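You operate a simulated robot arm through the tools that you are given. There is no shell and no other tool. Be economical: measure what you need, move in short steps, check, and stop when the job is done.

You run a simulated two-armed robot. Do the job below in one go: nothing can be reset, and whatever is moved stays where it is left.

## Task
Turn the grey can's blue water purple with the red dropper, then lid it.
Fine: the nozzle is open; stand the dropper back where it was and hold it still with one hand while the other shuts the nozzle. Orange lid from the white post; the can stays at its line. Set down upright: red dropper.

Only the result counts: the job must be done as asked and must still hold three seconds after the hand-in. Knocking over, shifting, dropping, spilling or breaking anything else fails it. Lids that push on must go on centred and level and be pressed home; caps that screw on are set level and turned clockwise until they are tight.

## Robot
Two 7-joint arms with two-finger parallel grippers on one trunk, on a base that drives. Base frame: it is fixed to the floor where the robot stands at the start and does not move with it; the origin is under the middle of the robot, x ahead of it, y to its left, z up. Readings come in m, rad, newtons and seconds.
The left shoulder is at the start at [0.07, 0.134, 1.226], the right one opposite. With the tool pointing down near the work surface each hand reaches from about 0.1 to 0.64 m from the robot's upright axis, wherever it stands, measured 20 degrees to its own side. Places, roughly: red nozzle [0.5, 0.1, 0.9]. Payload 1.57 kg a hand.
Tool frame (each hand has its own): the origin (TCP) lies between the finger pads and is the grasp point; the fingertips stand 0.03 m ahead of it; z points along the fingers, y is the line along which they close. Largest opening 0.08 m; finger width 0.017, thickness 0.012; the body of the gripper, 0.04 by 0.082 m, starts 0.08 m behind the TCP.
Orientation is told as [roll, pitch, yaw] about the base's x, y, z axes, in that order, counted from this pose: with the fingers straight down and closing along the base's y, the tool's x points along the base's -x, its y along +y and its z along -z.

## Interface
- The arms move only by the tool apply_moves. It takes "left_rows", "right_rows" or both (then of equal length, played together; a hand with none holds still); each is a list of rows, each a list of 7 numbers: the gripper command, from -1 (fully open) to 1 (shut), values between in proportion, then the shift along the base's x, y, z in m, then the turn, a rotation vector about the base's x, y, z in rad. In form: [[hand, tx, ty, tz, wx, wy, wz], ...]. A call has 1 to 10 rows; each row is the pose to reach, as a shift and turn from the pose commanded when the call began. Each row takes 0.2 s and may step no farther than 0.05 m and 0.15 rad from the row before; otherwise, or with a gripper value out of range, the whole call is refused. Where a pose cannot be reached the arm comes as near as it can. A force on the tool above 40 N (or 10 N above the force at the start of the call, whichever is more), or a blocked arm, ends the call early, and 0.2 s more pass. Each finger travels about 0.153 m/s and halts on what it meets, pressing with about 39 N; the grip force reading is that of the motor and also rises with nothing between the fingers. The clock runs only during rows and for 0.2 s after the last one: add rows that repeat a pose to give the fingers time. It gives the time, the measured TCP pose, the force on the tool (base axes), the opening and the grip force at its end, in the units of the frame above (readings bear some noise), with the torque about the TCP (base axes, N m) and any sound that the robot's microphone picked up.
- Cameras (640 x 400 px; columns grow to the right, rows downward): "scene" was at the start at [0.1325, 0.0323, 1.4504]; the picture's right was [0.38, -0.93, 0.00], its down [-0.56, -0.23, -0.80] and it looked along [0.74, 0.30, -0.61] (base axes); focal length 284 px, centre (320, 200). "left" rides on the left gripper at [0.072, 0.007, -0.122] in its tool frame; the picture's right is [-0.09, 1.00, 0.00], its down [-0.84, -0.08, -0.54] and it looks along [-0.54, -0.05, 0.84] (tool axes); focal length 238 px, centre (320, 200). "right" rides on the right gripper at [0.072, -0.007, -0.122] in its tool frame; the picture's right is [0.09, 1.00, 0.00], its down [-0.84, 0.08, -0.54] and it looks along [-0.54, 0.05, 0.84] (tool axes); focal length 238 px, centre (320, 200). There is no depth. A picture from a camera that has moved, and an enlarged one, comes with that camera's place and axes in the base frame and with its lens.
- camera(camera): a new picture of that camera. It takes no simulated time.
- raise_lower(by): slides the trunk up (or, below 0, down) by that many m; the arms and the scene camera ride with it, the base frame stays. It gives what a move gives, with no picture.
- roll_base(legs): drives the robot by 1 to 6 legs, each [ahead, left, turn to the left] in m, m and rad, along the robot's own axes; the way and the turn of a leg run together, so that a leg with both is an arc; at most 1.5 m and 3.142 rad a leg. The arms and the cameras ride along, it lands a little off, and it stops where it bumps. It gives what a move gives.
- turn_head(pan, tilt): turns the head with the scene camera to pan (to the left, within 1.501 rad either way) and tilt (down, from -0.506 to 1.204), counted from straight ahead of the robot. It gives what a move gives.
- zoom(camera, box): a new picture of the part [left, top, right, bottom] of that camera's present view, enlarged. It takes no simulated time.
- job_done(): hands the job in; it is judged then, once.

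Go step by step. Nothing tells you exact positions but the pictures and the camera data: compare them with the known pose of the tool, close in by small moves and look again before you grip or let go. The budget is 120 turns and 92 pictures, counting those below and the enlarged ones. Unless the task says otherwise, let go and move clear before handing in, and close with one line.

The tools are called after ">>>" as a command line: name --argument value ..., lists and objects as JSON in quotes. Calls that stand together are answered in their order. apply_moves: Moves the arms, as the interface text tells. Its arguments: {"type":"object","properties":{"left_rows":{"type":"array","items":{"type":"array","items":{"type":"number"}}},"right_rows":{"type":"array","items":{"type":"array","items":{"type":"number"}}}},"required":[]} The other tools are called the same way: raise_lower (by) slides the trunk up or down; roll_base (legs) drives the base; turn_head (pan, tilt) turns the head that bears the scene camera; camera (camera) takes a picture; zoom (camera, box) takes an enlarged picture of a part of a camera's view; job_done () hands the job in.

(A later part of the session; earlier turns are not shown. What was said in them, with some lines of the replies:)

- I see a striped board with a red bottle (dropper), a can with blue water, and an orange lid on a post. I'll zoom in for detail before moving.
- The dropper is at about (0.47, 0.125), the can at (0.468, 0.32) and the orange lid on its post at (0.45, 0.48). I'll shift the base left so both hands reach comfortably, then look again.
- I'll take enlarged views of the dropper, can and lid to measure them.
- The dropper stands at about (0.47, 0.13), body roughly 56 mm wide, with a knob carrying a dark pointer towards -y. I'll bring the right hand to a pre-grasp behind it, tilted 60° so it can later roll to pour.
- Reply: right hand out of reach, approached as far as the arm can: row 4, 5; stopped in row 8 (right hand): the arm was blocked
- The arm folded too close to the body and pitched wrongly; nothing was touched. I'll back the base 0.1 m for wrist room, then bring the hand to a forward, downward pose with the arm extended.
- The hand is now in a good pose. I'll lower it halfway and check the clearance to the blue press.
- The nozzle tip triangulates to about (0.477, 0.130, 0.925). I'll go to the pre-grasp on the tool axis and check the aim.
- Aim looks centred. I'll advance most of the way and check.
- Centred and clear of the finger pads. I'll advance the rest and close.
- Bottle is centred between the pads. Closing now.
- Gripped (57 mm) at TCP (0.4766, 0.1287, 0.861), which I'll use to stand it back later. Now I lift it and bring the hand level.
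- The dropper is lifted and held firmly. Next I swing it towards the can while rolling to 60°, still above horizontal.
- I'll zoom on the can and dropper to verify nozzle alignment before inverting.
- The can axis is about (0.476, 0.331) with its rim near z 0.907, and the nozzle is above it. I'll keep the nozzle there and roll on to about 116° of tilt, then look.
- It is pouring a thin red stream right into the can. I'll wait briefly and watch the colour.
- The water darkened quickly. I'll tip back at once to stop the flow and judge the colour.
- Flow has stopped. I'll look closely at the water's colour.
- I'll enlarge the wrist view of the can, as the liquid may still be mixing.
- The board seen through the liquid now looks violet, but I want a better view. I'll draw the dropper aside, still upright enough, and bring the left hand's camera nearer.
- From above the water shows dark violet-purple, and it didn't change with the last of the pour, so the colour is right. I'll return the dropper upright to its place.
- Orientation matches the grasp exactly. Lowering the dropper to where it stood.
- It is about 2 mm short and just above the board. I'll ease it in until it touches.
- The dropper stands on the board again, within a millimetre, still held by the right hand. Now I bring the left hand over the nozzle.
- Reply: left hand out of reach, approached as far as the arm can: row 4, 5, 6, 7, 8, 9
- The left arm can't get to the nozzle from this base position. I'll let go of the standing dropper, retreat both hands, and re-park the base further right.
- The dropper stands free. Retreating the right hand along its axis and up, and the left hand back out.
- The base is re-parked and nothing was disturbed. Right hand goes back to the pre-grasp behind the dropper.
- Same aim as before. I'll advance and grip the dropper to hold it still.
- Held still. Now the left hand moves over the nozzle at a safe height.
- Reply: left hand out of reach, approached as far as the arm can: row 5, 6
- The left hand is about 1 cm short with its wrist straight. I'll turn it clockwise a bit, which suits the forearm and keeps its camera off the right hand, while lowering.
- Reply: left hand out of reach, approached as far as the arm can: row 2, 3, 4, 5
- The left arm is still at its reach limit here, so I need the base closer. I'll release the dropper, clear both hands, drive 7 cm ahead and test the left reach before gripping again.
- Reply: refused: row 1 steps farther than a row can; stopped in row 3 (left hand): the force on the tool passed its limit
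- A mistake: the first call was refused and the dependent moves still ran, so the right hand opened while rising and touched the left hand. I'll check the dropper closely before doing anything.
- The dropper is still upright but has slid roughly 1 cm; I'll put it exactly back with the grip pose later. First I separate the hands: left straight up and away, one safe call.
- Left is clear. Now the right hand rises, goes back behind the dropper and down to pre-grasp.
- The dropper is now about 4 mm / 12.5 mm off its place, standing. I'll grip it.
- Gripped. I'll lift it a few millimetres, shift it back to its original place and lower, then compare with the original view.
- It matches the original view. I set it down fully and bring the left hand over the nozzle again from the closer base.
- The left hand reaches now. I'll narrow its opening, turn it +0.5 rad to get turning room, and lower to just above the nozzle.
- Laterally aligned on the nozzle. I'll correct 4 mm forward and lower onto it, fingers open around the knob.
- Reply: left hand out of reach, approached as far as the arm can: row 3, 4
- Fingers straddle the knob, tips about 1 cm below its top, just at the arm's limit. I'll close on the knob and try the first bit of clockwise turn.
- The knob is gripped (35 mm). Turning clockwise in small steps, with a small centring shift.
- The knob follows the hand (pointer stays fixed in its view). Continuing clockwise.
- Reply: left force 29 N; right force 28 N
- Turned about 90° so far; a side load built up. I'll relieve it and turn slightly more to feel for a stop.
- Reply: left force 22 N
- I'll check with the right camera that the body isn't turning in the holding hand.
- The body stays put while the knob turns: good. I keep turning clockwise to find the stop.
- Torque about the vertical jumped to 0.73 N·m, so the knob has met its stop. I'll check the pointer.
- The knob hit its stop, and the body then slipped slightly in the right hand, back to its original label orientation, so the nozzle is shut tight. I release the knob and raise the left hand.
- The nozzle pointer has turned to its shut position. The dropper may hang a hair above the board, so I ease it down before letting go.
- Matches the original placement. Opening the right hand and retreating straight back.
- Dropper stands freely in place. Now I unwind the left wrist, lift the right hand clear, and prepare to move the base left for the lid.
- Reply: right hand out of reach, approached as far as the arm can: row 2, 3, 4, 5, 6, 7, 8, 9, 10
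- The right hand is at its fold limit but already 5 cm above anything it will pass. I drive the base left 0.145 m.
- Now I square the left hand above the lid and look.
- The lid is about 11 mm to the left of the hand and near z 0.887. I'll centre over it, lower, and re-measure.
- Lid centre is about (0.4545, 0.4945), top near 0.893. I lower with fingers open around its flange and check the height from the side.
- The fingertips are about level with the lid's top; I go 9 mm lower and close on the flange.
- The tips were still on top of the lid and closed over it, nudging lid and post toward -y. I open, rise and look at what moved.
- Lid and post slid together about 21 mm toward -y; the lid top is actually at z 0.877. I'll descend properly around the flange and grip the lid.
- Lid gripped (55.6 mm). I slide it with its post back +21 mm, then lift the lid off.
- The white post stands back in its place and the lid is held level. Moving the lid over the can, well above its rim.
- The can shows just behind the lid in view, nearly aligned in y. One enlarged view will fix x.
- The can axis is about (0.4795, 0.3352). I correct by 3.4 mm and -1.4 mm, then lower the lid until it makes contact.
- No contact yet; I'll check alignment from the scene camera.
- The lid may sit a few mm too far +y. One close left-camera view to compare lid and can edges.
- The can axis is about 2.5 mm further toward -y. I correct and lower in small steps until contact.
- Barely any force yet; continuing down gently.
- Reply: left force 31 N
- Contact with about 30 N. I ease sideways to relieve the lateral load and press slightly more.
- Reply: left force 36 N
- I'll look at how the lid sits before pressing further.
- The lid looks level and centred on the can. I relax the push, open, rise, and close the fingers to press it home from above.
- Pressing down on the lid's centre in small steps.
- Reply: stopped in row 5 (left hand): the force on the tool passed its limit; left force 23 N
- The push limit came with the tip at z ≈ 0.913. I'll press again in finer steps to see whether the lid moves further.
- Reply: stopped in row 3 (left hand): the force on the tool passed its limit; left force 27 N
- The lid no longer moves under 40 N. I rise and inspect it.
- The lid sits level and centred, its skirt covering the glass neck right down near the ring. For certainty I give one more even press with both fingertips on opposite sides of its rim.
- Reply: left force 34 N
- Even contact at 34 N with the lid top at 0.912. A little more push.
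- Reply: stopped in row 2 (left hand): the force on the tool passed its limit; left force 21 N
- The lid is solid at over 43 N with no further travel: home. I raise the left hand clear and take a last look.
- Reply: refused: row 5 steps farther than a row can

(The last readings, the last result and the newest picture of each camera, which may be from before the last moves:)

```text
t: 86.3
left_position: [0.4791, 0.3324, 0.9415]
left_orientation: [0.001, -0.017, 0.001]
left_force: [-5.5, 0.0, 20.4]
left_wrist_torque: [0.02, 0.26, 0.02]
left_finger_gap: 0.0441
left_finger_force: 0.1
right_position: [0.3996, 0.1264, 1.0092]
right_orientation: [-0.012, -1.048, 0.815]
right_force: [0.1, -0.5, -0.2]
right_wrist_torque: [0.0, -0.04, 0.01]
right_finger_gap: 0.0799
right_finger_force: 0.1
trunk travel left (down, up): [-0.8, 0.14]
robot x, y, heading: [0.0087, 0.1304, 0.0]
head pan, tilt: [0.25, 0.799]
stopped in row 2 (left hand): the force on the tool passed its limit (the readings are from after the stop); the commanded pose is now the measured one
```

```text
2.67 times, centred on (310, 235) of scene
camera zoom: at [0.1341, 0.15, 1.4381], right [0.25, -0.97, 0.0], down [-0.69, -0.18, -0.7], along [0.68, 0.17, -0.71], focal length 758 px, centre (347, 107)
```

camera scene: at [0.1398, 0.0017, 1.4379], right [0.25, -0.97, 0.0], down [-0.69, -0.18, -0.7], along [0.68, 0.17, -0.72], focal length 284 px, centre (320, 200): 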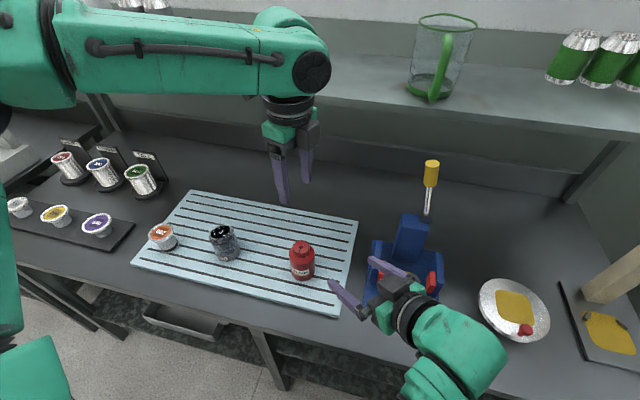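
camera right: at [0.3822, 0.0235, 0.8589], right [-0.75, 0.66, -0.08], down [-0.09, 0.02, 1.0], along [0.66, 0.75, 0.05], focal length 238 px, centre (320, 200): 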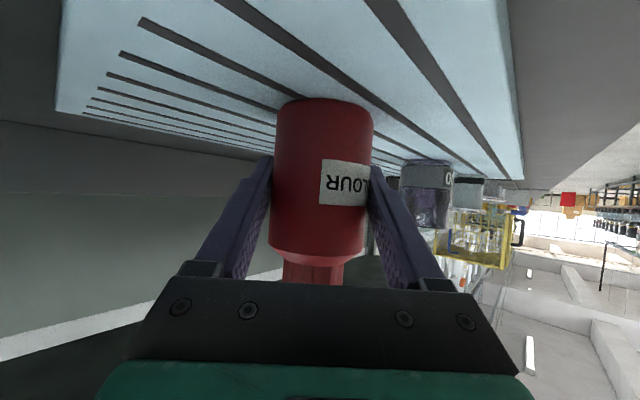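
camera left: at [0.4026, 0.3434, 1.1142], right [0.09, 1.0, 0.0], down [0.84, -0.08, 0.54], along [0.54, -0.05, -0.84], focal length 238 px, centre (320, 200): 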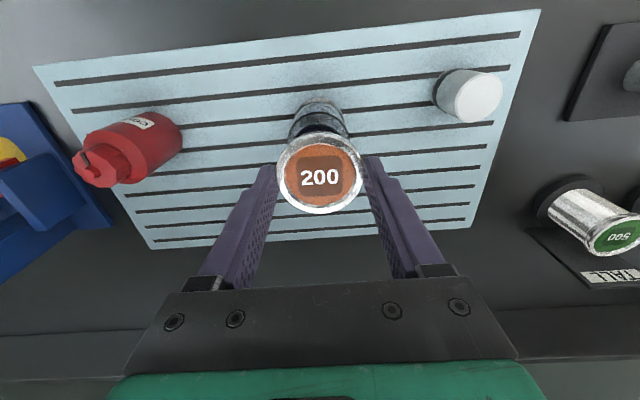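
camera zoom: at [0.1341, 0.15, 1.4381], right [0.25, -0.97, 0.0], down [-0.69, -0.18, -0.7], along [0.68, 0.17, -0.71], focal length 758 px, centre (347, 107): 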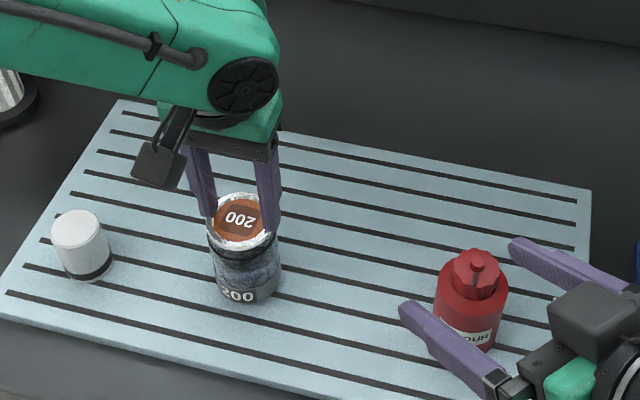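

Everything stands: lid on the can, dropper upright, post in place. That last move was refused, so I repeat it with shorter steps.

>>> apply_moves --left_rows '[[-0.1, 0, 0, 0.02, 0, 0.008, 0], [-0.1, 0, 0, 0.06, 0, 0.017, 0], [-0.1, 0, 0.02, 0.1, 0, 0.017, 0], [-0.1, 0, 0.06, 0.12, 0, 0.017, 0], [-0.1, 0, 0.1, 0.13, 0, 0.017, 0], [-0.1, 0, 0.14, 0.13, 0, 0.017, 0]]'

```text
t: 87.7
left_position: [0.4828, 0.4764, 1.0692]
left_orientation: [-0.001, 0.007, 0.001]
left_force: [-0.2, 0.4, 0.0]
left_wrist_torque: [0.0, 0.02, 0.03]
left_finger_gap: 0.0437
left_finger_force: 0.1
right_position: [0.4042, 0.1277, 1.0075]
right_orientation: [-0.007, -1.042, 0.808]
right_force: [0.6, 1.0, 0.2]
right_wrist_torque: [-0.06, -0.03, -0.01]
right_finger_gap: 0.08
right_finger_force: 0.0
trunk travel left (down, up): [-0.8, 0.14]
robot x, y, heading: [0.0078, 0.1315, 0.001]
head pan, tilt: [0.25, 0.799]
```

Both hands are clear and empty, so I'm handing the job in.

>>> job_done

```text
The job is handed in.
```

I handed the job in: the water is purple, the nozzle is shut, the red dropper stands upright back in its place, and the orange lid is pressed onto the can. On the way I knocked the dropper about 1 cm and the white post about 2 cm out of place. Both were put back, the post to within about 3 mm.
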